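You operate a simulated robot arm through the tools that you are given. There is no shell and no other tool. Be economical: measure what you need, move in short steps, check, and stop when the job is done.

Carry out the task below with a simulated robot arm. There is one attempt and no reset: what you move stays moved.

## Task
Shut the yellow bin's door, let the curtain down and run two onions into that bin at FAST speed.
Fine: door and curtain before the belt goes ON; bruise none; the others stay on the belt; belt OFF after, SPEED knob left at FAST. Where these are worked on the way, their far stop is far enough and under half their travel is too little: knob marked belt.

Only the result counts: the job must be done as asked and must still hold three seconds after the hand-in. Knocking over, shifting, dropping, spilling or breaking anything else fails it.

## Robot
A 7-joint arm with a two-finger parallel gripper on a trunk, on a base that drives. Base frame: it is fixed to the floor where the robot stands at the start and does not move with it; the origin is under the middle of the robot, x ahead of it, y to its left, z up. Readings come in m, rad, newtons and seconds.
With the tool pointing down near the work surface it reaches from about 0.22 to 0.7 m from the robot's upright axis, wherever it stands. Its first joint turns from -2.007 to 2.007 rad. Places, roughly: boom control stand [0.1, 1.8, 0.6]; button marked jog [0, 1.6, 0.8]; knob marked belt [0, 1.8, 1]; knob marked speed [0.1, 1.6, 1]; rubber curtain [0.4, 0.1, 1.4]; white onion [2.5, 1, 2]; yellow bin [0.9, -0.1, 0.4]; yellow bin drop door [0.6, -0.2, 0.4]. Payload 3.91 kg.
Tool frame: the origin (TCP) lies between the finger pads and is the grasp point; the fingertips stand 0.03 m ahead of it; z points along the fingers, y is the line along which they close. The gripper opens to 0.11 m. The fingers are 0.02 m wide and 0.01 m thick; the gripper's body (0.048 by 0.112 m) begins 0.055 m behind the TCP.
Orientation is told as [roll, pitch, yaw] about the base's x, y, z axes, in that order, counted from this pose: with the fingers straight down and closing along the base's y, the tool's x points along the base's -x, its y along +y and its z along -z.

## Interface
- The arm moves only by the tool arm_command. Its argument "plan" is one flat list of numbers, 7 for each row, row after row: the shift along the base's x, y, z in m, then the turn, a rotation vector about the base's x, y, z in rad, then the closure in counts, from 0 (fully open) to 255 (shut). In form: [dx, dy, dz, ax, ay, az, fingers, dx, dy, dz, ax, ay, az, fingers, ...]. A call has 1 to 10 rows; each row shifts and turns the commanded pose from where the row before left it. Each row takes 0.2 s and may step no farther than 0.05 m and 0.15 rad from the row before; otherwise, or with a gripper value out of range, the whole call is refused. A pose out of reach is approached as far as the arm can. The call stops where the force on the tool passes 40 N (or 10 N more than at its start, if that is more) or the arm is blocked; 0.2 s more then pass. The fingers move at their own pace (about 0.108 m/s each) and stop on an object; they squeeze with about 21 N. The grip force told is the motor's: it shows also when the fingers shut on nothing. Time passes only in rows, and 0.2 s behind the last, so rows that do not move let the fingers close. It gives the time, the measured TCP pose, the force on the tool (base axes), the opening and the grip force at its end, in the units of the frame above (readings bear some noise), with the torque about the TCP (base axes, N m) and any sound that the robot's microphone picked up.
- Cameras (640 x 400 px; columns grow to the right, rows downward): "scene" is now at [0.0083, 0.117, 1.8303]; the picture's right is [-0.39, -0.92, 0.00], its down [-0.59, 0.25, -0.77] and it looks along [0.71, -0.30, -0.64] (base axes); focal length 238 px, centre (320, 200). "wrist" rides on the gripper at [0.072, 0.017, -0.103] in the tool frame; the picture's right is [-0.23, 0.97, 0.00], its down [-0.76, -0.18, -0.62] and it looks along [-0.61, -0.14, 0.78] (tool axes); focal length 222 px, centre (320, 200). There is no depth. A picture from a camera that has moved, and an enlarged one, comes with that camera's place and axes in the base frame and with its lens. The place of the scene camera against the robot may be out by one fixed shift of up to 0.018 m in any direction.
- camera(camera): a new picture of that camera. The clock stands still meanwhile.
- lift_body(by): slides the trunk up (or, below 0, down) by that many m; the arm and the scene camera ride with it, the base frame stays. It gives what a move gives, with no picture.
- base_move(legs): drives the robot by 1 to 6 legs, each [ahead, turn to the left] in m and rad, along the robot's own axes; the way and the turn of a leg run together, so that a leg with both is an arc; at most 1.5 m and 3.142 rad a leg. The arm and the cameras ride along, it lands a little off, and it stops where it bumps. It gives what a move gives.
- pan_tilt(pan, tilt): turns the head with the scene camera to pan (to the left, within 2.705 rad either way) and tilt (down, from -0.506 to 1.204), counted from straight ahead of the robot. It gives what a move gives.
- enlarge(camera, box): a new picture of the part [left, top, right, bottom] of that camera's present view, enlarged. The clock stands still meanwhile.
- hand_in(): hands the job in; it is judged then, once.

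Work in short steps. Places have to be worked out from the pictures, the camera data and where the tool is seen: move nearer, look again, correct. Check each grasp and each placing, and mend what went wrong. You have 120 turns and 98 pictures in all, those below and enlarged ones among them. Open the gripper and draw the arm clear of the work before you hand the job in, unless the task says otherwise; then end with one line.

The tools are called after ">>>" as name(argument=value, ...) on one line, values as JSON. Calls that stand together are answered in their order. arm_command: Moves the arm, as the interface text tells. Its arguments: {"type":"object","properties":{"plan":{"type":"array"}},"required":["plan"]} The other tools are called the same way: lift_body (by) slides the trunk up or down; base_move (legs) drives the base; pan_tilt (pan, tilt) turns the head that bears the scene camera; camera (camera) takes a picture; enlarge (camera, box) takes an enlarged picture of a part of a camera's view; hand_in () hands the job in.

At the start:

```text
clock: 0.0
tool_pos: [0.4716, -0.0291, 1.6441]
ee_rot: [-0.001, 0.0, 0.001]
contact_force: [-0.4, 0.0, -0.5]
ft_torque: [-0.03, 0.03, -0.03]
grip_width: 0.1099
gripper_force: 0.1
trunk travel left (down, up): [-0.925, 0.065]
robot x, y, heading: [0.0016, -0.0002, -0.0]
head pan, tilt: [-0.401, 0.693]
```

scene: 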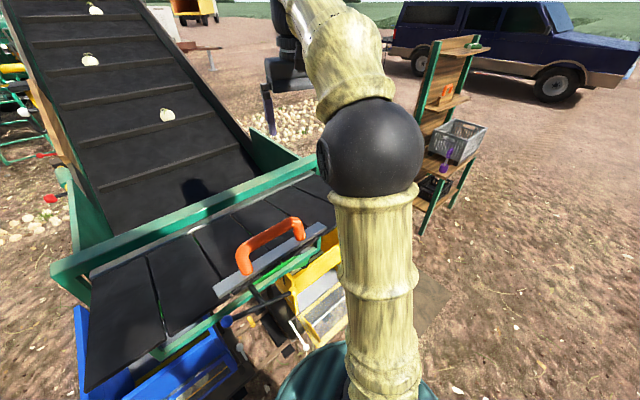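
wrist: 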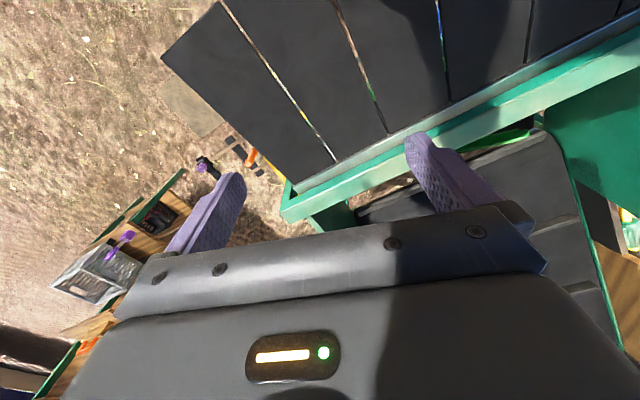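

I'll look around first: toward the control stand at left, and at the bins near the front.

>>> pan_tilt(pan=0.3, tilt=0.7)

>>> camera(camera="scene")

>>> pan_tilt(pan=1.4, tilt=0.5)

>>> camera(camera="scene")

>>> pan_tilt(pan=-0.1, tilt=1.1)

>>> camera(camera="scene")

```text
clock: 1.1
tool_pos: [0.4703, -0.0303, 1.6446]
ee_rot: [0.0, 0.0, 0.0]
contact_force: [0.1, -0.2, 0.0]
ft_torque: [-0.01, -0.01, 0.0]
grip_width: 0.1099
gripper_force: 0.1
trunk travel left (down, up): [-0.925, 0.065]
robot x, y, heading: [0.0043, -0.0028, 0.002]
head pan, tilt: [0.3, 0.7]
```

```text
95 pictures are left
camera scene: at [0.011, 0.1753, 1.8298], right [0.3, -0.96, 0.0], down [-0.62, -0.19, -0.76], along [0.73, 0.23, -0.64], focal length 238 px, centre (320, 200)
```

scene: 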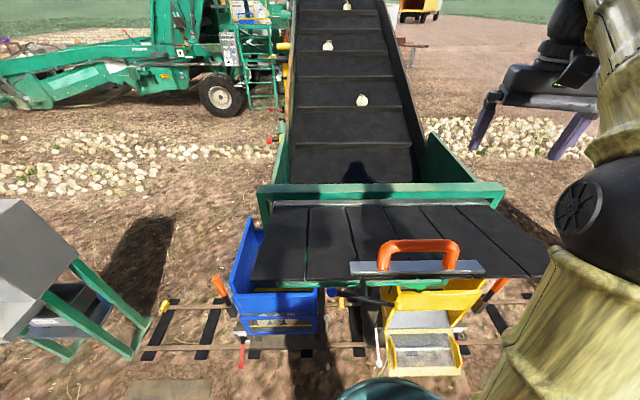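

```text
clock: 2.4
tool_pos: [0.4706, -0.0313, 1.6451]
ee_rot: [0.001, 0.0, 0.0]
contact_force: [-0.1, -0.2, 0.6]
ft_torque: [-0.01, 0.0, 0.0]
grip_width: 0.1101
gripper_force: 0.0
trunk travel left (down, up): [-0.925, 0.065]
robot x, y, heading: [-0.0022, -0.0006, 0.001]
head pan, tilt: [1.4, 0.499]
```

```text
94 pictures are left
camera scene: at [-0.0546, 0.2399, 1.8475], right [0.99, -0.17, 0.0], down [-0.08, -0.47, -0.88], along [0.15, 0.86, -0.48], focal length 238 px, centre (320, 200)
```

scene: 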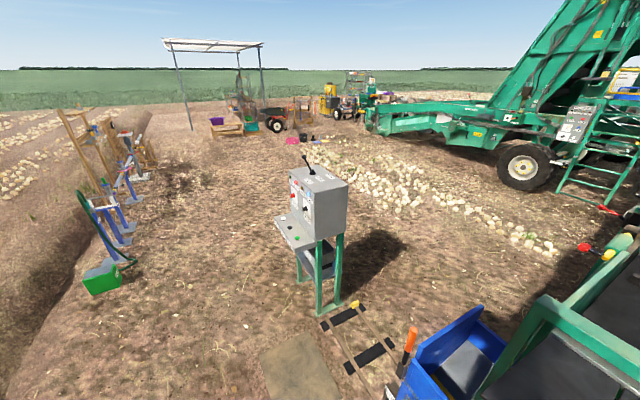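

```text
clock: 4.0
tool_pos: [0.4705, -0.0305, 1.6449]
ee_rot: [0.001, 0.0, -0.001]
contact_force: [-0.5, -0.2, -0.1]
ft_torque: [-0.01, 0.02, 0.01]
grip_width: 0.11
gripper_force: 0.1
trunk travel left (down, up): [-0.925, 0.065]
robot x, y, heading: [0.0003, -0.0014, -0.006]
head pan, tilt: [-0.099, 1.1]
```

```text
93 pictures are left
camera scene: at [-0.0073, 0.1441, 1.7998], right [-0.1, -1.0, 0.0], down [-0.89, 0.09, -0.45], along [0.45, -0.04, -0.89], focal length 238 px, centre (320, 200)
```

scene: 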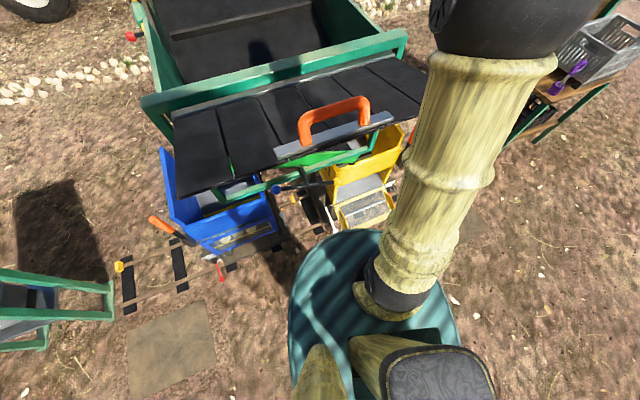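

Zooming in on the bins/curtain, then on the control stand.

>>> enlarge(camera="scene", box=[130, 60, 450, 260])

>>> pan_tilt(pan=0.25, tilt=0.9)

>>> enlarge(camera="scene", box=[200, 120, 520, 320])

>>> pan_tilt(pan=1.4, tilt=0.5)

>>> enlarge(camera="scene", box=[260, 140, 388, 220])

```text
2.00 times, centred on (290, 160) of scene
camera zoom: at [-0.0073, 0.1441, 1.7998], right [-0.1, -1.0, 0.0], down [-0.89, 0.09, -0.45], along [0.45, -0.04, -0.89], focal length 475 px, centre (380, 280)
```

zoom: 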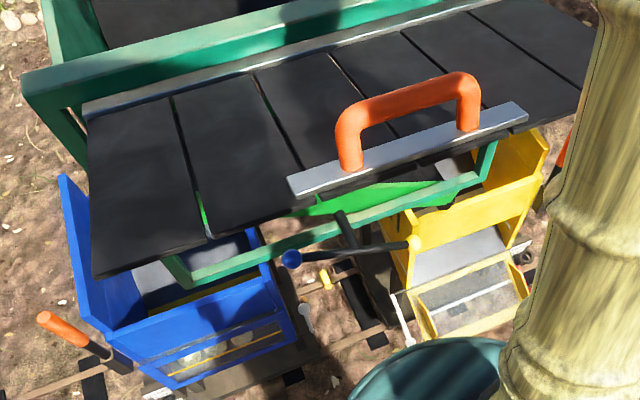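

```text
clock: 4.8
tool_pos: [0.4711, -0.0307, 1.6448]
ee_rot: [0.0, -0.003, -0.002]
contact_force: [0.1, -0.1, 0.4]
ft_torque: [-0.01, 0.01, -0.02]
grip_width: 0.1098
gripper_force: 0.0
trunk travel left (down, up): [-0.925, 0.065]
robot x, y, heading: [0.001, -0.0029, -0.001]
head pan, tilt: [0.25, 0.901]
```

```text
2.00 times, centred on (360, 220) of scene
camera zoom: at [0.003, 0.1687, 1.8136], right [0.25, -0.97, 0.0], down [-0.76, -0.19, -0.62], along [0.6, 0.15, -0.78], focal length 475 px, centre (240, 160)
```

zoom: 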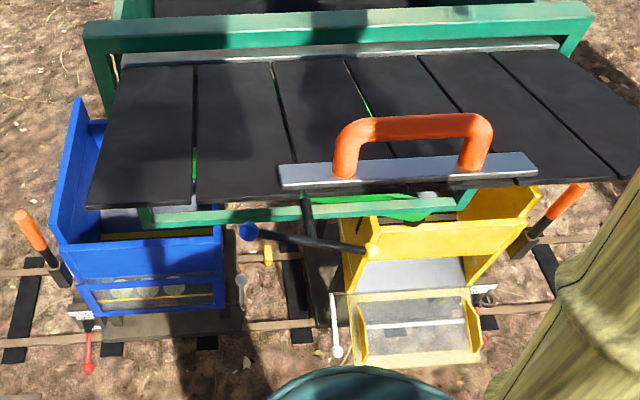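

```text
clock: 6.2
tool_pos: [0.4702, -0.0295, 1.6448]
ee_rot: [0.0, 0.0, -0.002]
contact_force: [-0.2, 0.0, 0.3]
ft_torque: [-0.01, -0.01, 0.01]
grip_width: 0.11
gripper_force: 0.1
trunk travel left (down, up): [-0.925, 0.065]
robot x, y, heading: [0.0003, 0.0005, 0.003]
head pan, tilt: [1.4, 0.499]
```

```text
5.00 times, centred on (324, 180) of scene
camera zoom: at [-0.0546, 0.2399, 1.8475], right [0.99, -0.17, 0.0], down [-0.08, -0.47, -0.88], along [0.15, 0.86, -0.48], focal length 1188 px, centre (300, 300)
```

zoom: 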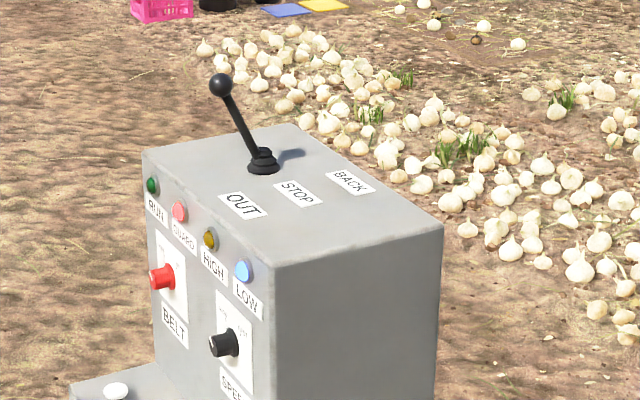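

Before backing up I check behind the robot.

>>> pan_tilt(pan=2.6, tilt=0.7)

>>> camera(camera="scene")

>>> pan_tilt(pan=-2.4, tilt=0.7)

>>> camera(camera="scene")

```text
clock: 7.6
tool_pos: [0.4708, -0.03, 1.6449]
ee_rot: [0.001, -0.001, 0.0]
contact_force: [-0.3, 0.6, 0.2]
ft_torque: [0.01, 0.01, 0.0]
grip_width: 0.1099
gripper_force: 0.1
trunk travel left (down, up): [-0.925, 0.065]
robot x, y, heading: [-0.0032, -0.0012, 0.002]
head pan, tilt: [2.601, 0.7]
```

```text
89 pictures are left
camera scene: at [-0.143, 0.1941, 1.8298], right [0.52, 0.86, 0.0], down [0.55, -0.33, -0.77], along [-0.66, 0.39, -0.64], focal length 238 px, centre (320, 200)
```

scene: 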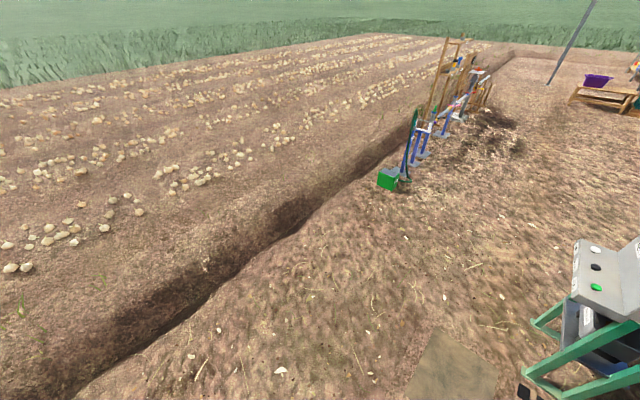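

```text
clock: 11.5
tool_pos: [0.4713, -0.0313, 1.6455]
ee_rot: [0.002, 0.0, -0.001]
contact_force: [0.1, -0.6, 0.2]
ft_torque: [0.03, 0.03, -0.02]
grip_width: 0.1099
gripper_force: 0.0
trunk travel left (down, up): [-0.925, 0.065]
robot x, y, heading: [0.0012, 0.0006, -0.003]
head pan, tilt: [-2.4, 0.7]
```

```text
88 pictures are left
camera scene: at [-0.1328, 0.0928, 1.8298], right [-0.68, 0.74, 0.0], down [0.47, 0.44, -0.77], along [-0.56, -0.52, -0.64], focal length 238 px, centre (320, 200)
```

scene: 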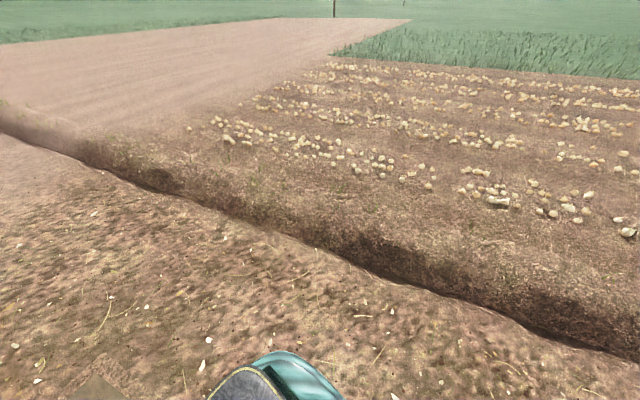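

Free for about a metre behind. I back up 0.45 m and look at the curtain and bins.

>>> base_move(legs=[[-0.45, 0]])

>>> pan_tilt(pan=0.1, tilt=0.6)

>>> enlarge(camera="scene", box=[160, 80, 480, 280])

>>> lift_body(by=-0.5)

>>> camera(camera="scene")

```text
clock: 14.6
tool_pos: [0.0192, -0.0313, 1.6448]
ee_rot: [-0.001, 0.001, -0.001]
contact_force: [-0.1, -0.4, 0.7]
ft_torque: [0.02, 0.01, 0.01]
grip_width: 0.1102
gripper_force: 0.0
trunk travel left (down, up): [-0.925, 0.065]
robot x, y, heading: [-0.45, 0.0025, -0.002]
head pan, tilt: [-2.4, 0.7]
```

```text
clock: 16.9
tool_pos: [0.0196, -0.0318, 1.6445]
ee_rot: [-0.002, 0.001, 0.0]
contact_force: [0.3, 0.2, 0.6]
ft_torque: [-0.03, 0.01, 0.04]
grip_width: 0.11
gripper_force: 0.0
trunk travel left (down, up): [-0.925, 0.065]
robot x, y, heading: [-0.4496, 0.0011, -0.002]
head pan, tilt: [0.099, 0.6]
```

```text
2.00 times, centred on (320, 180) of scene
camera zoom: at [-0.4329, 0.1592, 1.8384], right [0.1, -1.0, 0.0], down [-0.56, -0.06, -0.82], along [0.82, 0.08, -0.57], focal length 475 px, centre (320, 240)
```

zoom: 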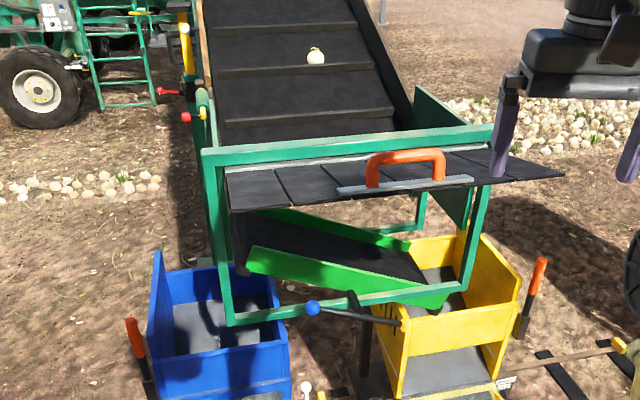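

```text
refused: -0.5 is not a number from -0.4 to 0.4
```

```text
86 pictures are left
camera scene: at [-0.4329, 0.1592, 1.8384], right [0.1, -1.0, 0.0], down [-0.56, -0.06, -0.82], along [0.82, 0.08, -0.57], focal length 238 px, centre (320, 200)
```

scene: 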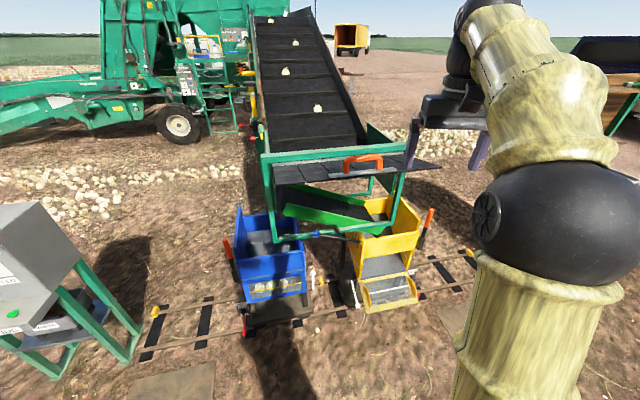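

The chute slopes to the yellow bin, and the curtain lies out horizontally at about z 1.42. I lower the trunk and look at the door and the belt mouth.

>>> lift_body(by=-0.4)

>>> pan_tilt(pan=0.05, tilt=0.5)

>>> enlarge(camera="scene", box=[200, 50, 480, 225])

>>> enlarge(camera="scene", box=[280, 170, 440, 270])

```text
clock: 20.7
tool_pos: [0.0198, -0.0305, 1.2445]
ee_rot: [0.001, 0.0, -0.001]
contact_force: [-0.6, -0.2, -0.7]
ft_torque: [0.0, -0.03, -0.02]
grip_width: 0.11
gripper_force: 0.1
trunk travel left (down, up): [-0.525, 0.465]
robot x, y, heading: [-0.4522, 0.001, 0.001]
head pan, tilt: [0.099, 0.6]
```

```text
clock: 21.4
tool_pos: [0.0186, -0.0308, 1.2446]
ee_rot: [0.001, 0.001, -0.002]
contact_force: [-0.4, 0.6, 0.8]
ft_torque: [-0.01, 0.01, -0.01]
grip_width: 0.1099
gripper_force: 0.1
trunk travel left (down, up): [-0.525, 0.465]
robot x, y, heading: [-0.4499, -0.0031, 0.004]
head pan, tilt: [0.051, 0.499]
```

```text
2.29 times, centred on (340, 138) of scene
camera zoom: at [-0.4301, 0.1551, 1.4475], right [0.05, -1.0, 0.0], down [-0.48, -0.02, -0.88], along [0.88, 0.04, -0.48], focal length 543 px, centre (274, 343)
```

zoom: 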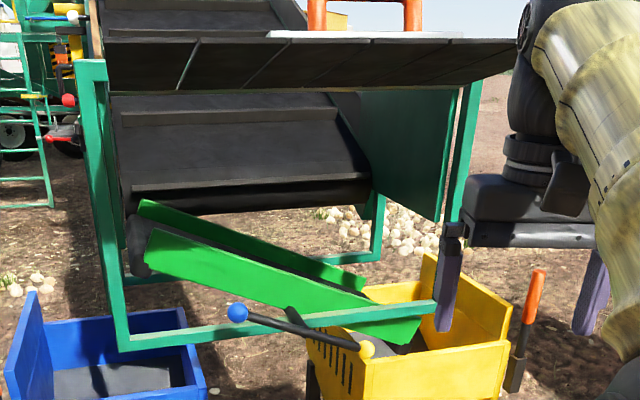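

```text
4.00 times, centred on (360, 220) of scene
camera zoom: at [-0.4301, 0.1551, 1.4475], right [0.05, -1.0, 0.0], down [-0.48, -0.02, -0.88], along [0.88, 0.04, -0.48], focal length 951 px, centre (160, 120)
```

zoom: 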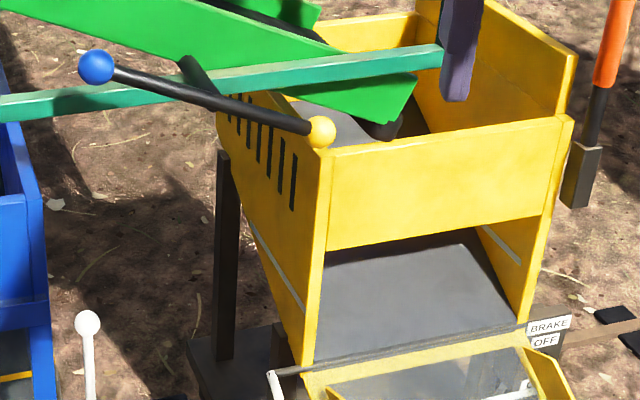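

>>> pan_tilt(pan=0.05, tilt=0.8)

>>> enlarge(camera="scene", box=[300, 120, 460, 220])

>>> enlarge(camera="scene", box=[180, 120, 340, 220])

```text
clock: 22.2
tool_pos: [0.0194, -0.0312, 1.2446]
ee_rot: [0.0, 0.0, -0.001]
contact_force: [-0.3, 0.4, -0.3]
ft_torque: [0.01, 0.0, 0.04]
grip_width: 0.1103
gripper_force: 0.2
trunk travel left (down, up): [-0.525, 0.465]
robot x, y, heading: [-0.4507, 0.0003, 0.001]
head pan, tilt: [0.051, 0.799]
```

```text
4.00 times, centred on (380, 170) of scene
camera zoom: at [-0.4403, 0.1546, 1.4216], right [0.05, -1.0, 0.0], down [-0.72, -0.04, -0.7], along [0.7, 0.03, -0.72], focal length 951 px, centre (80, 320)
```

zoom: 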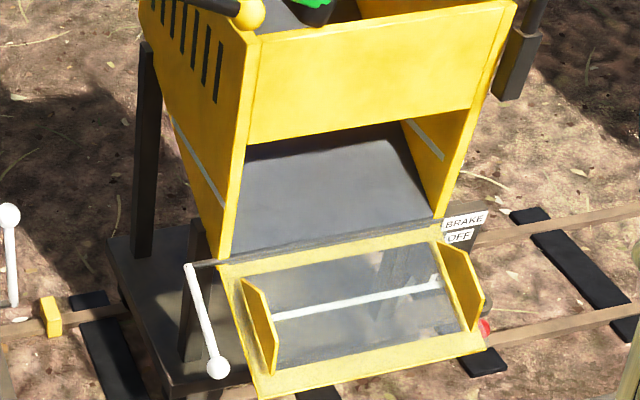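

```text
4.00 times, centred on (260, 170) of scene
camera zoom: at [-0.4403, 0.1546, 1.4216], right [0.05, -1.0, 0.0], down [-0.72, -0.04, -0.7], along [0.7, 0.03, -0.72], focal length 951 px, centre (560, 320)
```

zoom: 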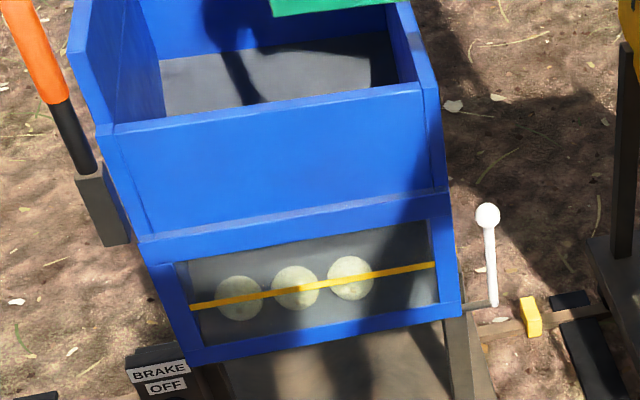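

The door closes with the white side lever (up on the blue bin). The machine faces about 0.3 rad to the left. I do the curtain first: raise the trunk, drive so the tool is above the handle, and turn the tool so the fingers close across the handle bar.

>>> lift_body(by=0.4)

>>> base_move(legs=[[0, -0.144], [0.313, 0], [0, 0.444]])

>>> arm_command(plan=[0, 0, 0, 0, 0, -0.15, 0, 0, 0, 0, 0, 0, -0.15, 0, 0, 0, 0, 0, 0, -0.15, 0, 0, 0, 0, 0, 0, -0.15, 0, 0, 0, 0, 0, 0, -0.15, 0, 0, 0, 0, 0, 0, -0.15, 0, 0, 0, 0, 0, 0, -0.15, 0, 0, 0, 0, 0, 0, -0.15, 0, 0, 0, 0, 0, 0, -0.15, 0, 0, 0, 0, 0, 0, -0.15, 0])

>>> pan_tilt(pan=0, tilt=0.9)

>>> camera(camera="scene")

>>> camera(camera="wrist")

```text
clock: 26.0
tool_pos: [0.0193, -0.0312, 1.6446]
ee_rot: [0.001, -0.001, -0.001]
contact_force: [-0.1, 0.8, 1.3]
ft_torque: [0.01, -0.02, 0.0]
grip_width: 0.1098
gripper_force: 0.0
trunk travel left (down, up): [-0.925, 0.065]
robot x, y, heading: [-0.4505, -0.0, -0.003]
head pan, tilt: [0.051, 0.799]
```

```text
clock: 31.0
tool_pos: [0.3219, 0.0667, 1.6445]
ee_rot: [-0.001, 0.0, 0.305]
contact_force: [-0.2, -0.2, 0.4]
ft_torque: [0.01, 0.01, -0.01]
grip_width: 0.1098
gripper_force: 0.0
trunk travel left (down, up): [-0.925, 0.065]
robot x, y, heading: [-0.1377, -0.0509, 0.303]
head pan, tilt: [0.051, 0.799]
```

```text
clock: 33.2
tool_pos: [0.3215, 0.0659, 1.6451]
ee_rot: [-0.001, -0.001, -1.198]
contact_force: [0.1, 0.1, 0.6]
ft_torque: [-0.01, 0.0, -0.01]
grip_width: 0.1101
gripper_force: 0.1
trunk travel left (down, up): [-0.925, 0.065]
robot x, y, heading: [-0.1375, -0.045, 0.303]
head pan, tilt: [0.051, 0.799]
```

```text
clock: 33.9
tool_pos: [0.3212, 0.0676, 1.6451]
ee_rot: [0.0, 0.001, -1.194]
contact_force: [-0.2, -0.6, -0.1]
ft_torque: [-0.02, 0.02, -0.05]
grip_width: 0.1101
gripper_force: 0.2
trunk travel left (down, up): [-0.925, 0.065]
robot x, y, heading: [-0.132, -0.0451, 0.304]
head pan, tilt: [0.0, 0.901]
```

```text
81 pictures are left
camera scene: at [-0.178, 0.1027, 1.8137], right [0.3, -0.95, 0.0], down [-0.75, -0.24, -0.62], along [0.59, 0.19, -0.78], focal length 238 px, centre (320, 200)
```

scene: 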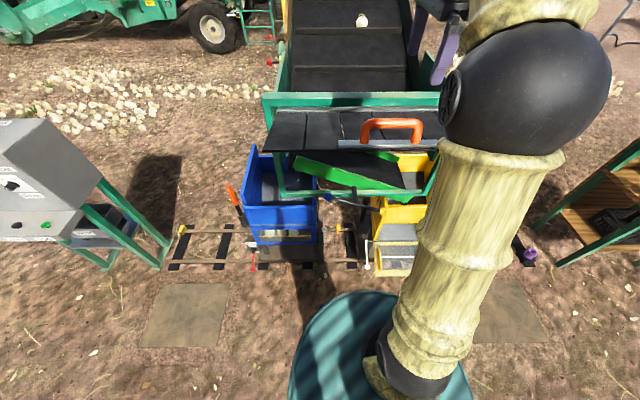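

```text
80 pictures are left
camera wrist: at [0.3101, 0.1399, 1.7473], right [0.99, 0.15, 0.0], down [0.11, -0.77, 0.62], along [0.09, -0.62, -0.78], focal length 222 px, centre (320, 200)
```

wrist: 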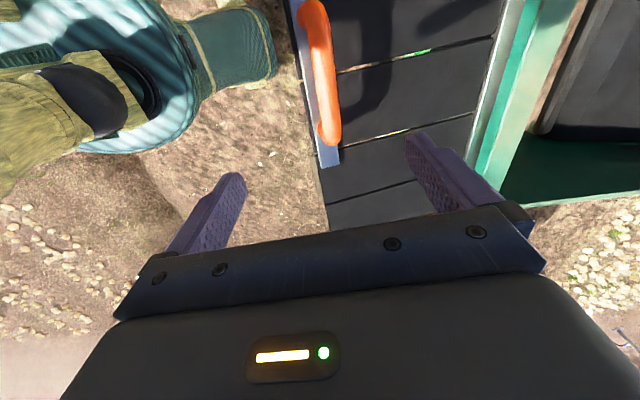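

Both cameras put the handle bar's centre at about (0.318, 0.094, 1.497), along the robot's sideways axis. I line up, lower over it and close.

>>> arm_command(plan=[-0.003, 0.026, 0, 0, 0, -0.07, 0, 0, 0, -0.04, 0, 0, 0, 0, 0, 0, -0.04, 0, 0, 0, 0, 0, 0, -0.035, 0, 0, 0, 0, 0, 0, -0.03, 0, 0, 0, 0, 0, 0, 0, 0, 0, 0, 0])

>>> camera(camera="wrist")

```text
clock: 35.3
tool_pos: [0.3183, 0.0942, 1.4999]
ee_rot: [0.002, 0.0, -1.265]
contact_force: [0.7, 0.8, -0.9]
ft_torque: [-0.02, 0.0, 0.02]
grip_width: 0.1097
gripper_force: 0.0
trunk travel left (down, up): [-0.925, 0.065]
robot x, y, heading: [-0.1367, -0.0481, 0.307]
head pan, tilt: [0.0, 0.901]
```

```text
79 pictures are left
camera wrist: at [0.3122, 0.1677, 1.6022], right [1.0, 0.08, 0.0], down [0.06, -0.78, 0.62], along [0.05, -0.62, -0.78], focal length 222 px, centre (320, 200)
```

wrist: 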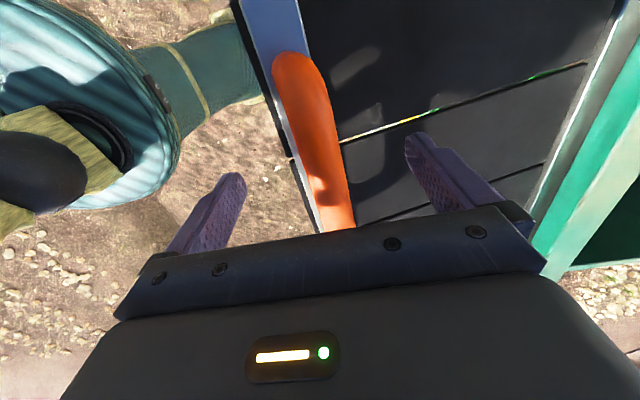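

The handle sits between the fingers; I close on it.

>>> arm_command(plan=[0, 0, 0, 0, 0, 0, 255, 0, 0, 0, 0, 0, 0, 255, 0, 0, 0, 0, 0, 0, 255])

>>> camera(camera="wrist")

```text
clock: 36.1
tool_pos: [0.3224, 0.0949, 1.4981]
ee_rot: [-0.001, 0.002, -1.264]
contact_force: [12.9, 2.8, -4.4]
ft_torque: [0.13, -0.09, 0.81]
grip_width: 0.0218
gripper_force: 44.6
trunk travel left (down, up): [-0.925, 0.065]
robot x, y, heading: [-0.1323, -0.047, 0.307]
head pan, tilt: [0.0, 0.901]
```

```text
78 pictures are left
camera wrist: at [0.3162, 0.1692, 1.6009], right [1.0, 0.08, 0.0], down [0.06, -0.78, 0.62], along [0.05, -0.62, -0.78], focal length 222 px, centre (320, 200)
```

wrist: 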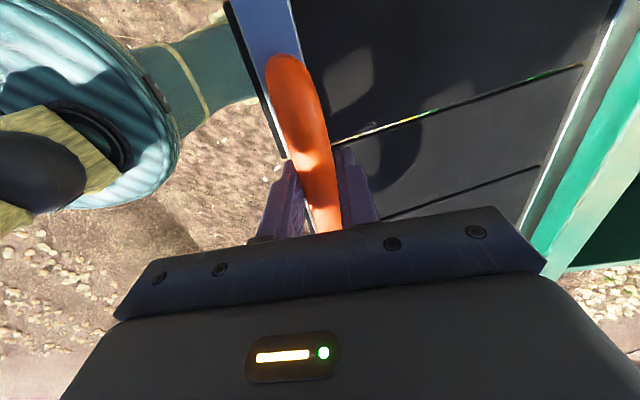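

Grip holds. The hinge lies about 0.18 m behind and 0.06 m below; I start the swing in small arc steps and watch the force.

>>> arm_command(plan=[-0.0035, -0.001, -0.0137, 0.022, -0.071, 0, 255, -0.0037, -0.0012, -0.0137, 0.022, -0.071, 0, 255, -0.0016, -0.0005, -0.014, 0.022, -0.071, 0, 255, -0.0016, -0.0005, -0.0143, 0.022, -0.071, 0, 255])

```text
clock: 37.1
tool_pos: [0.3062, 0.0887, 1.4448]
ee_rot: [0.298, -0.001, -1.267]
contact_force: [-4.3, -1.1, 4.4]
ft_torque: [0.35, 0.34, 0.97]
grip_width: 0.0219
gripper_force: 44.6
trunk travel left (down, up): [-0.925, 0.065]
robot x, y, heading: [-0.1382, -0.0448, 0.305]
head pan, tilt: [0.0, 0.901]
```

Low forces; continuing the arc.

>>> arm_command(plan=[0.0008, 0.0002, -0.0284, 0.0443, -0.1423, 0, 255, 0.0049, 0.0015, -0.028, 0.0443, -0.1423, 0, 255, 0.0088, 0.0027, -0.027, 0.0443, -0.1423, 0, 255])

>>> camera(camera="scene")

```text
clock: 37.8
tool_pos: [0.3029, 0.0892, 1.3688]
ee_rot: [0.606, -0.001, -1.263]
contact_force: [-36.0, -11.6, -5.9]
ft_torque: [-0.05, 0.38, 0.48]
grip_width: 0.0214
gripper_force: 45.5
trunk travel left (down, up): [-0.925, 0.065]
robot x, y, heading: [-0.1351, -0.0443, 0.308]
head pan, tilt: [0.0, 0.901]
stopped in row 3: the force on the tool passed its limit at 49 N (the readings are from after the stop); the commanded pose is now the measured one
```

```text
77 pictures are left
camera scene: at [-0.1843, 0.1006, 1.8135], right [0.3, -0.95, 0.0], down [-0.75, -0.24, -0.62], along [0.59, 0.19, -0.78], focal length 238 px, centre (320, 200)
```

scene: 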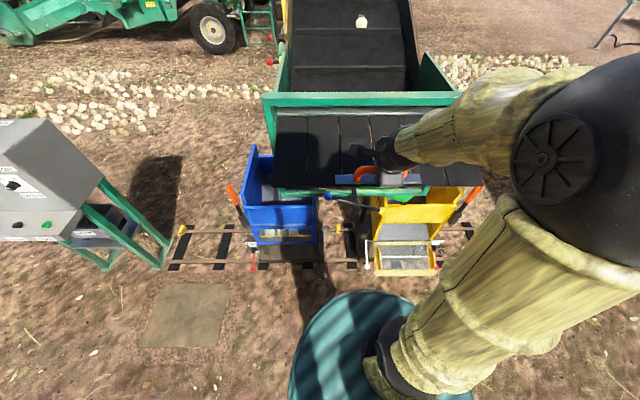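

The curtain's radius is larger than I took: fitting the points gives hinge +0.22 m, z≈1.40, r≈0.24. Continuing on that arc.

>>> arm_command(plan=[0.0, 0.0, -0.0289, 0.0267, -0.086, 0, 255, 0.0081, 0.0025, -0.0276, 0.0267, -0.086, 0, 255, 0.0113, 0.0035, -0.0264, 0.0267, -0.086, 0, 255])

```text
clock: 38.7
tool_pos: [0.3198, 0.1036, 1.2875]
ee_rot: [0.857, 0.006, -1.247]
contact_force: [-17.9, 6.4, -10.3]
ft_torque: [0.82, 0.27, 0.72]
grip_width: 0.0221
gripper_force: 44.8
out of reach, approached as far as the arm can: row 1
trunk travel left (down, up): [-0.925, 0.065]
robot x, y, heading: [-0.1372, -0.0442, 0.309]
head pan, tilt: [0.0, 0.901]
stopped in row 3: the force on the tool passed its limit at 52 N (the readings are from after the stop); the commanded pose is now the measured one
```

>>> arm_command(plan=[0.0116, 0.001, -0.0212, 0.012, -0.039, 0, 255, 0.0136, 0.002, -0.02, 0.0178, -0.057, 0, 255, 0.0155, 0.0028, -0.0185, 0.0178, -0.057, 0, 255])

>>> camera(camera="scene")

```text
clock: 39.2
tool_pos: [0.3324, 0.1061, 1.2581]
ee_rot: [0.88, 0.01, -1.235]
contact_force: [-18.0, 3.9, -14.0]
ft_torque: [0.52, 0.29, 0.34]
grip_width: 0.0217
gripper_force: 45.3
out of reach, approached as far as the arm can: row 1
trunk travel left (down, up): [-0.925, 0.065]
robot x, y, heading: [-0.1355, -0.0461, 0.304]
head pan, tilt: [0.0, 0.901]
stopped in row 2: the force on the tool passed its limit at 44 N (the readings are from after the stop); the commanded pose is now the measured one
```

```text
76 pictures are left
camera scene: at [-0.1784, 0.1041, 1.8133], right [0.3, -0.95, 0.0], down [-0.75, -0.24, -0.62], along [0.59, 0.19, -0.78], focal length 238 px, centre (320, 200)
```

scene: 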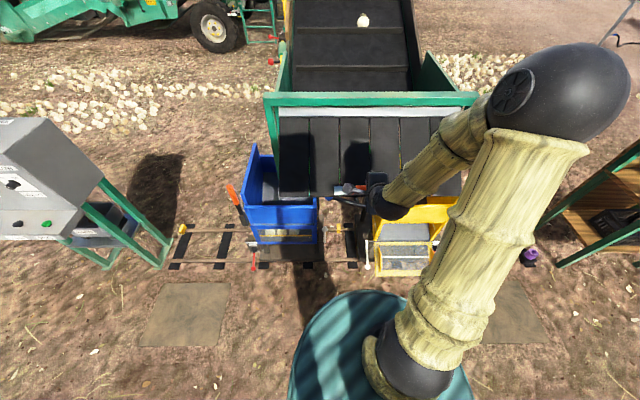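

The curtain is about half down and the wrist is running out of reach. I open the fingers and see whether it hangs, falls, or stays.

>>> arm_command(plan=[0, 0, 0, 0, 0, 0, 120, 0, 0, 0, 0, 0, 0, 120])

>>> camera(camera="scene")

>>> camera(camera="wrist")

```text
clock: 39.8
tool_pos: [0.3346, 0.1049, 1.2626]
ee_rot: [0.896, 0.007, -1.245]
contact_force: [-1.0, 0.0, 0.1]
ft_torque: [-0.04, 0.01, 0.01]
grip_width: 0.0581
gripper_force: 0.0
trunk travel left (down, up): [-0.925, 0.065]
robot x, y, heading: [-0.1362, -0.0481, 0.308]
head pan, tilt: [0.0, 0.901]
```

```text
75 pictures are left
camera scene: at [-0.1795, 0.1023, 1.8137], right [0.3, -0.95, 0.0], down [-0.75, -0.24, -0.62], along [0.59, 0.19, -0.78], focal length 238 px, centre (320, 200)
```

scene: 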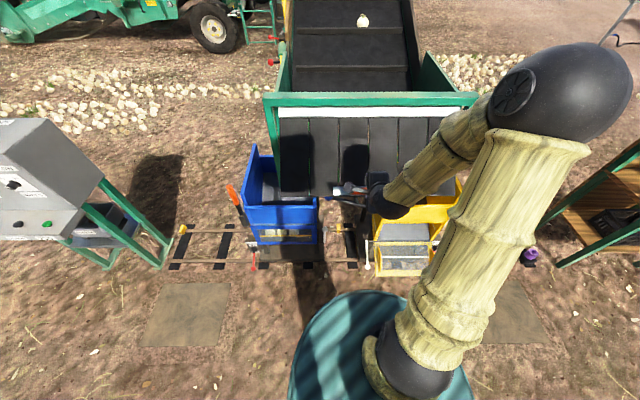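

```text
74 pictures are left
camera wrist: at [0.2451, 0.1495, 1.3402], right [0.65, -0.02, 0.76], down [-0.32, -0.91, 0.24], along [0.69, -0.4, -0.6], focal length 222 px, centre (320, 200)
```

wrist: 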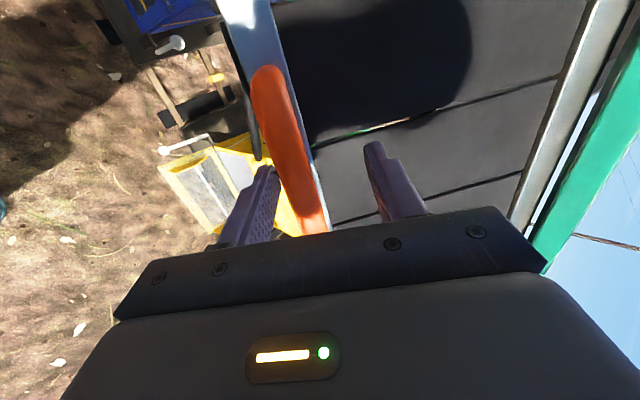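

The curtain stays where left. I open a bit more and back the fingers off along the tool axis, then move the base back for better wrist room.

>>> arm_command(plan=[0, 0, 0, 0, 0, 0, 60, -0.0186, -0.0058, 0.0156, 0, 0, 0, 60, -0.0186, -0.0058, 0.0156, 0, 0, 0, 60, -0.0186, -0.0058, 0.0156, 0, 0, 0, 60, -0.0186, -0.0058, 0.0156, 0, 0, 0, 60])

>>> camera(camera="wrist")

```text
clock: 41.0
tool_pos: [0.3093, 0.0979, 1.3425]
ee_rot: [0.894, 0.007, -1.243]
contact_force: [-0.3, 0.5, 0.2]
ft_torque: [0.01, -0.02, -0.01]
grip_width: 0.0842
gripper_force: 0.1
out of reach, approached as far as the arm can: row 2, 3, 4, 5
trunk travel left (down, up): [-0.925, 0.065]
robot x, y, heading: [-0.1378, -0.0433, 0.305]
head pan, tilt: [0.0, 0.901]
```

```text
73 pictures are left
camera wrist: at [0.2191, 0.1424, 1.4221], right [0.65, -0.02, 0.76], down [-0.32, -0.92, 0.25], along [0.69, -0.4, -0.6], focal length 222 px, centre (320, 200)
```

wrist: 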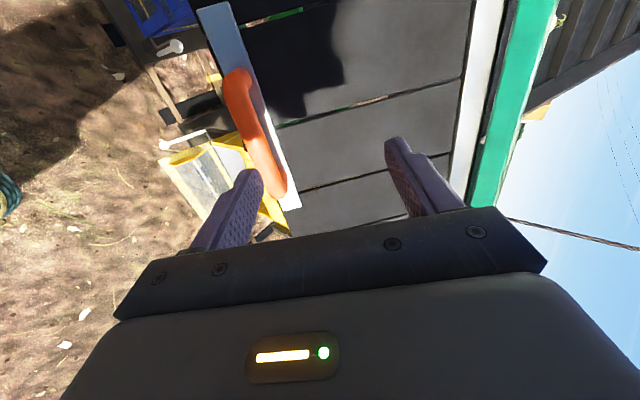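

Clear of the handle. Base back 0.2 m, then look.

>>> base_move(legs=[[-0.2, 0]])

>>> pan_tilt(pan=-0.1, tilt=0.6)

>>> camera(camera="scene")

>>> camera(camera="wrist")

```text
clock: 42.8
tool_pos: [0.1173, 0.0361, 1.3444]
ee_rot: [0.894, 0.006, -1.246]
contact_force: [-0.5, 0.2, -0.3]
ft_torque: [-0.01, -0.04, 0.01]
grip_width: 0.0841
gripper_force: 0.0
trunk travel left (down, up): [-0.925, 0.065]
robot x, y, heading: [-0.3301, -0.1051, 0.307]
head pan, tilt: [0.0, 0.901]
```

```text
clock: 43.6
tool_pos: [0.1188, 0.0353, 1.3428]
ee_rot: [0.894, 0.006, -1.245]
contact_force: [-0.5, -0.2, -0.2]
ft_torque: [0.02, 0.0, -0.01]
grip_width: 0.0843
gripper_force: 0.0
trunk travel left (down, up): [-0.925, 0.065]
robot x, y, heading: [-0.3287, -0.1072, 0.311]
head pan, tilt: [-0.099, 0.6]
```

```text
72 pictures are left
camera scene: at [-0.3557, 0.037, 1.8383], right [0.21, -0.98, 0.0], down [-0.55, -0.12, -0.82], along [0.81, 0.17, -0.57], focal length 238 px, centre (320, 200)
```

scene: 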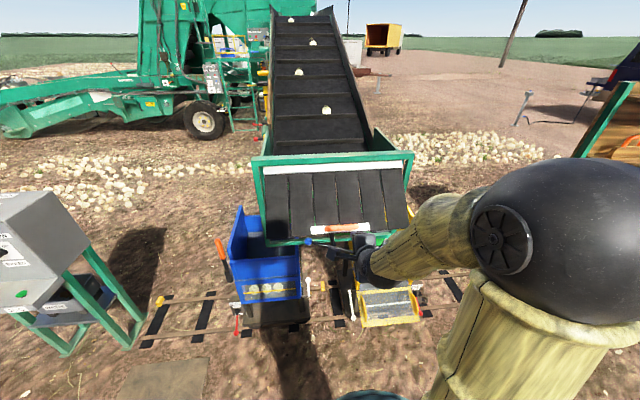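

```text
71 pictures are left
camera wrist: at [0.0291, 0.0806, 1.4215], right [0.65, -0.02, 0.76], down [-0.32, -0.91, 0.25], along [0.69, -0.4, -0.6], focal length 222 px, centre (320, 200)
```

wrist: 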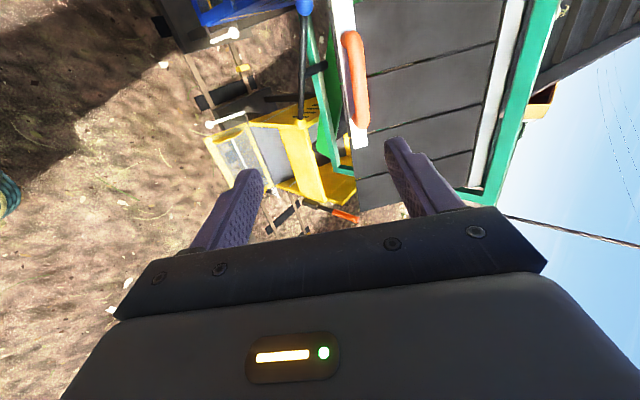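

Triangulating, the handle now seems lower than where I let go; the curtain may be sinking by itself. I wait 2 s and look again.

>>> arm_command(plan=[0, 0, 0, 0, 0, 0, 60, 0, 0, 0, 0, 0, 0, 60, 0, 0, 0, 0, 0, 0, 60, 0, 0, 0, 0, 0, 0, 60, 0, 0, 0, 0, 0, 0, 60, 0, 0, 0, 0, 0, 0, 60, 0, 0, 0, 0, 0, 0, 60, 0, 0, 0, 0, 0, 0, 60, 0, 0, 0, 0, 0, 0, 60, 0, 0, 0, 0, 0, 0, 60])

>>> camera(camera="wrist")

>>> enlarge(camera="scene", box=[240, 120, 440, 245])

```text
clock: 45.8
tool_pos: [0.1189, 0.035, 1.3432]
ee_rot: [0.894, 0.008, -1.244]
contact_force: [-0.7, 0.7, 0.8]
ft_torque: [-0.01, 0.0, -0.01]
grip_width: 0.0843
gripper_force: 0.2
trunk travel left (down, up): [-0.925, 0.065]
robot x, y, heading: [-0.3272, -0.1054, 0.308]
head pan, tilt: [-0.099, 0.6]
```

```text
70 pictures are left
camera wrist: at [0.029, 0.0805, 1.4216], right [0.65, -0.02, 0.76], down [-0.32, -0.91, 0.25], along [0.69, -0.4, -0.6], focal length 222 px, centre (320, 200)
```

wrist: 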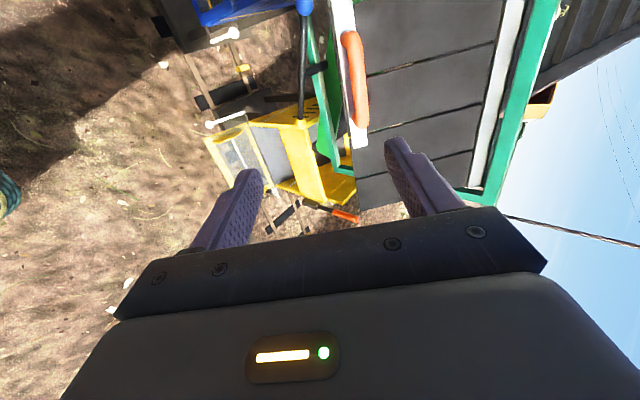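

```text
3.20 times, centred on (340, 182) of scene
camera zoom: at [-0.3558, 0.0368, 1.8384], right [0.21, -0.98, 0.0], down [-0.55, -0.12, -0.82], along [0.81, 0.17, -0.57], focal length 760 px, centre (256, 256)
```

zoom: 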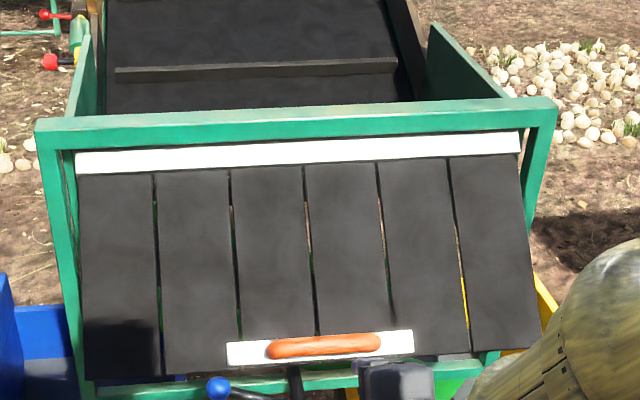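

No change: it hangs about 40° out from vertical, holding by friction. I go to a pre-grasp point in front of the handle.

>>> arm_command(plan=[0.035, 0.012, -0.004, 0, 0, 0, 0, 0.035, 0.012, -0.005, 0, 0, 0, 0, 0.035, 0.012, -0.005, 0, 0, 0, 0, 0.036, 0.011, -0.004, 0, 0, 0, 0])

>>> camera(camera="wrist")

```text
clock: 46.8
tool_pos: [0.2608, 0.0832, 1.325]
ee_rot: [0.891, 0.008, -1.241]
contact_force: [0.3, 0.0, 0.1]
ft_torque: [-0.04, -0.03, 0.02]
grip_width: 0.1101
gripper_force: 0.0
trunk travel left (down, up): [-0.925, 0.065]
robot x, y, heading: [-0.3301, -0.1063, 0.313]
head pan, tilt: [-0.099, 0.6]
```

```text
68 pictures are left
camera wrist: at [0.1711, 0.1286, 1.4029], right [0.65, -0.02, 0.76], down [-0.32, -0.91, 0.25], along [0.69, -0.4, -0.61], focal length 222 px, centre (320, 200)
```

wrist: 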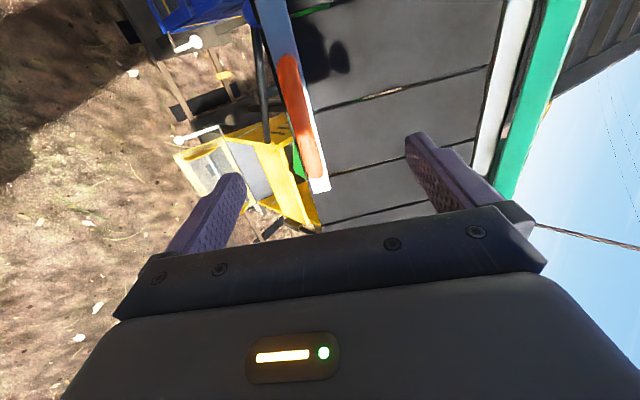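

>>> arm_command(plan=[0.018, 0.0075, -0.0185, 0, 0, 0, 0, 0.018, 0.0075, -0.0185, 0, 0, 0, 0, 0.018, 0.0075, -0.0205, 0, 0, 0, 0, 0.018, 0.0075, -0.0205, 0, 0, 0, 0])

>>> camera(camera="wrist")

```text
clock: 47.8
tool_pos: [0.3325, 0.1131, 1.2468]
ee_rot: [0.891, 0.007, -1.243]
contact_force: [0.5, -0.5, 0.0]
ft_torque: [-0.02, 0.01, 0.01]
grip_width: 0.1099
gripper_force: 0.1
trunk travel left (down, up): [-0.925, 0.065]
robot x, y, heading: [-0.3291, -0.1093, 0.311]
head pan, tilt: [-0.099, 0.6]
```

```text
67 pictures are left
camera wrist: at [0.243, 0.1575, 1.3242], right [0.65, -0.02, 0.76], down [-0.32, -0.91, 0.25], along [0.69, -0.4, -0.61], focal length 222 px, centre (320, 200)
```

wrist: 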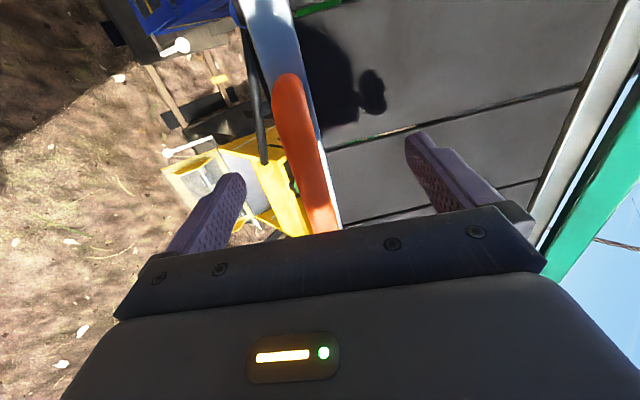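

>>> arm_command(plan=[0.003, 0.001, -0.003, 0, 0, 0, 255, 0, 0, 0, 0, 0, 0, 255, 0, 0, 0, 0, 0, 0, 255])

```text
clock: 48.8
tool_pos: [0.3293, 0.1113, 1.2366]
ee_rot: [0.874, 0.012, -1.242]
contact_force: [-3.9, -2.9, -3.9]
ft_torque: [0.06, -0.12, 0.11]
grip_width: 0.0216
gripper_force: 44.5
trunk travel left (down, up): [-0.925, 0.065]
robot x, y, heading: [-0.3313, -0.1077, 0.306]
head pan, tilt: [-0.099, 0.6]
stopped in row 3: the force on the tool passed its limit at 40 N (the readings are from after the stop); the commanded pose is now the measured one
```

>>> arm_command(plan=[0.0146, 0.0045, -0.0195, 0.0297, -0.0955, 0, 255, 0.0165, 0.0051, -0.0178, 0.0297, -0.0955, 0, 255, 0.0182, 0.0057, -0.0158, 0.0297, -0.0955, 0, 255, 0.0198, 0.006, -0.0138, 0.0297, -0.0955, 0, 255])

```text
clock: 49.7
tool_pos: [0.3828, 0.1289, 1.1683]
ee_rot: [1.191, 0.005, -1.237]
contact_force: [1.5, -0.9, -4.6]
ft_torque: [0.04, 0.44, 0.23]
grip_width: 0.0217
gripper_force: 45.0
trunk travel left (down, up): [-0.925, 0.065]
robot x, y, heading: [-0.3293, -0.1063, 0.308]
head pan, tilt: [-0.099, 0.6]
stopped in row 4: the force on the tool passed its limit at 44 N (the readings are from after the stop); the commanded pose is now the measured one
```

>>> arm_command(plan=[0.0175, 0.0056, -0.0125, 0.024, -0.076, 0, 255, 0.0185, 0.0059, -0.011, 0.024, -0.076, 0, 255, 0.0195, 0.006, -0.0092, 0.024, -0.076, 0, 255, 0.02, 0.0062, -0.0073, 0.024, -0.076, 0, 255, 0.0205, 0.0064, -0.0055, 0.024, -0.076, 0, 255])

```text
clock: 50.9
tool_pos: [0.4647, 0.1549, 1.1156]
ee_rot: [1.526, -0.002, -1.232]
contact_force: [2.6, -0.4, -8.2]
ft_torque: [-0.11, 0.52, -0.6]
grip_width: 0.0218
gripper_force: 44.4
trunk travel left (down, up): [-0.925, 0.065]
robot x, y, heading: [-0.329, -0.1061, 0.307]
head pan, tilt: [-0.099, 0.6]
stopped in row 5: the force on the tool passed its limit at 42 N (the readings are from after the stop); the commanded pose is now the measured one
```

Nearly vertical. I push on gently until a stop is felt.

>>> arm_command(plan=[0.0134, 0.0042, -0.003, 0.003, -0.01, 0, 255, 0.0134, 0.0042, -0.002, 0.003, -0.01, 0, 255])

>>> camera(camera="scene")

```text
clock: 51.5
tool_pos: [0.4933, 0.1645, 1.108]
ee_rot: [1.549, 0.0, -1.232]
contact_force: [-1.9, -1.0, -17.4]
ft_torque: [-0.02, 0.23, -0.48]
grip_width: 0.022
gripper_force: 45.2
trunk travel left (down, up): [-0.925, 0.065]
robot x, y, heading: [-0.33, -0.1097, 0.307]
head pan, tilt: [-0.099, 0.6]
```

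```text
66 pictures are left
camera scene: at [-0.3536, 0.0372, 1.8382], right [0.21, -0.98, 0.0], down [-0.55, -0.12, -0.82], along [0.81, 0.17, -0.57], focal length 238 px, centre (320, 200)
```

scene: 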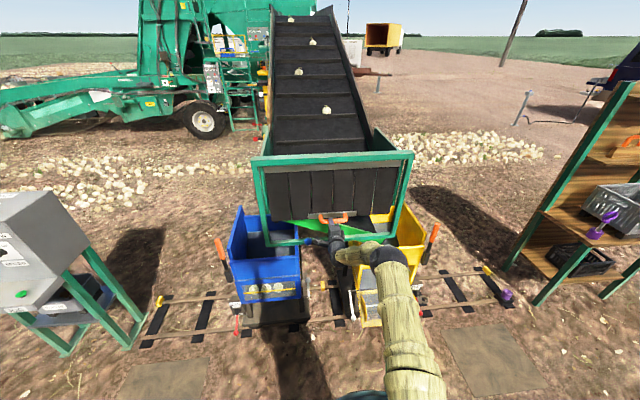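

>>> arm_command(plan=[0.0115, 0.0036, 0.0, 0, 0, 0, 255, 0.0115, 0.0036, 0.001, 0, 0, 0, 255, 0.0115, 0.0036, 0.002, 0, 0, 0, 255])

>>> enlarge(camera="scene", box=[240, 140, 440, 265])

```text
clock: 52.0
tool_pos: [0.5021, 0.1681, 1.1062]
ee_rot: [1.541, 0.0, -1.229]
contact_force: [-11.9, -6.0, 3.0]
ft_torque: [0.09, -0.16, 0.18]
grip_width: 0.0215
gripper_force: 45.0
trunk travel left (down, up): [-0.925, 0.065]
robot x, y, heading: [-0.3282, -0.1065, 0.307]
head pan, tilt: [-0.099, 0.6]
stopped in row 2: the force on the tool passed its limit at 42 N (the readings are from after the stop); the commanded pose is now the measured one
```

```text
3.20 times, centred on (340, 202) of scene
camera zoom: at [-0.3602, 0.035, 1.8391], right [0.21, -0.98, 0.0], down [-0.55, -0.12, -0.83], along [0.81, 0.17, -0.56], focal length 760 px, centre (256, 192)
```

zoom: 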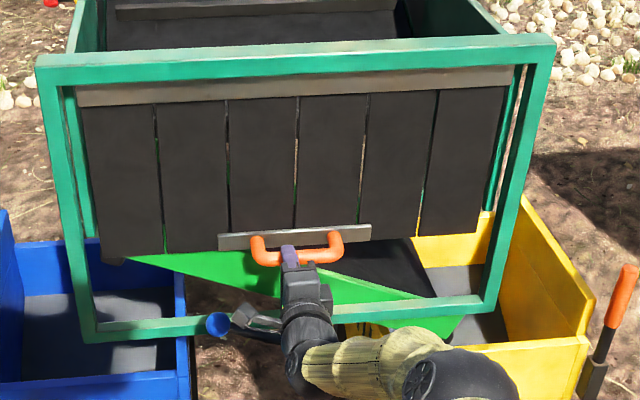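

The curtain hangs vertical against its stop. I open slightly and back straight out, then see if it stays.

>>> arm_command(plan=[0, 0, 0, 0, 0, 0, 130, 0, 0, 0, 0, 0, 0, 130, -0.0285, -0.009, 0, 0, 0, 0, 130, -0.0285, -0.009, 0, 0, 0, 0, 130, -0.0285, -0.009, 0, 0, 0, 0, 130, -0.0285, -0.009, 0, 0, 0, 0, 130, -0.0285, -0.009, 0, 0, 0, 0, 130])

>>> enlarge(camera="scene", box=[240, 140, 440, 265])

```text
clock: 53.6
tool_pos: [0.3624, 0.1232, 1.1048]
ee_rot: [1.539, -0.002, -1.231]
contact_force: [-0.6, -0.3, -0.4]
ft_torque: [-0.02, -0.02, -0.04]
grip_width: 0.0537
gripper_force: 0.1
trunk travel left (down, up): [-0.925, 0.065]
robot x, y, heading: [-0.3292, -0.1067, 0.314]
head pan, tilt: [-0.099, 0.6]
```

```text
3.20 times, centred on (340, 202) of scene
camera zoom: at [-0.3576, 0.0359, 1.8385], right [0.21, -0.98, 0.0], down [-0.55, -0.12, -0.83], along [0.81, 0.17, -0.56], focal length 760 px, centre (256, 192)
```

zoom: 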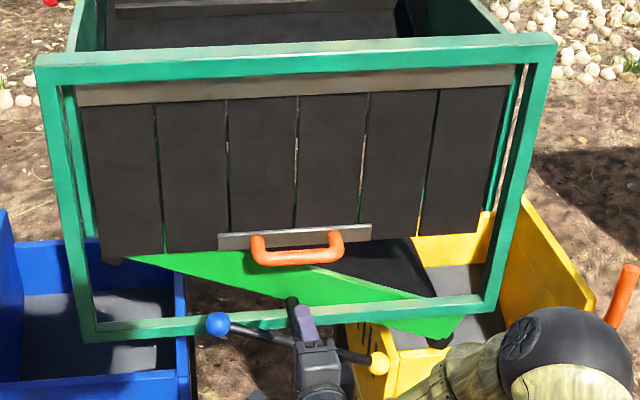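

The curtain stays down. Now I re-orient for the door lever: roll the tool back so the fingers close sideways, while drawing back.

>>> arm_command(plan=[-0.0285, -0.009, 0.01, -0.143, -0.0446, 0, 130, -0.0285, -0.009, 0.01, -0.143, -0.0446, 0, 130, -0.0285, -0.009, 0.01, -0.143, -0.0446, 0, 130, 0, 0, 0, -0.143, -0.0446, 0, 130, 0, 0, 0, -0.143, -0.0446, 0, 130, 0, 0, 0, -0.143, -0.0446, 0, 130, 0, 0, 0, -0.143, -0.0446, 0, 130, 0, 0, 0, -0.143, -0.0446, 0, 130, 0, 0, 0, -0.143, -0.0446, 0, 130, 0, 0, 0, -0.143, -0.0446, 0, 130])

>>> camera(camera="scene")

```text
clock: 55.8
tool_pos: [0.2778, 0.0974, 1.1352]
ee_rot: [1.049, -1.492, -0.776]
contact_force: [-0.8, -0.6, 0.2]
ft_torque: [-0.03, 0.02, 0.0]
grip_width: 0.0539
gripper_force: 0.1
trunk travel left (down, up): [-0.925, 0.065]
robot x, y, heading: [-0.3285, -0.1058, 0.313]
head pan, tilt: [-0.099, 0.6]
```

```text
63 pictures are left
camera scene: at [-0.3572, 0.0371, 1.8384], right [0.21, -0.98, 0.0], down [-0.55, -0.12, -0.82], along [0.81, 0.17, -0.57], focal length 238 px, centre (320, 200)
```

scene: 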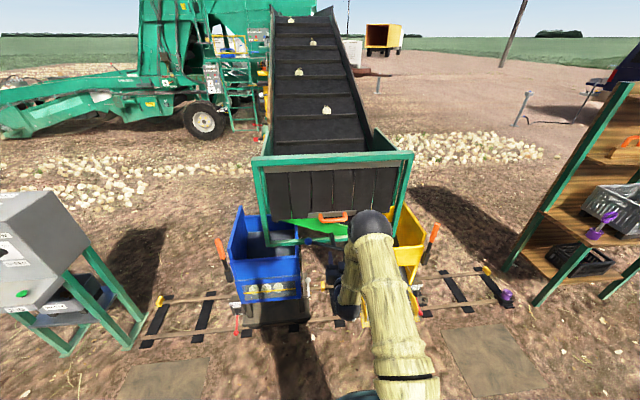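

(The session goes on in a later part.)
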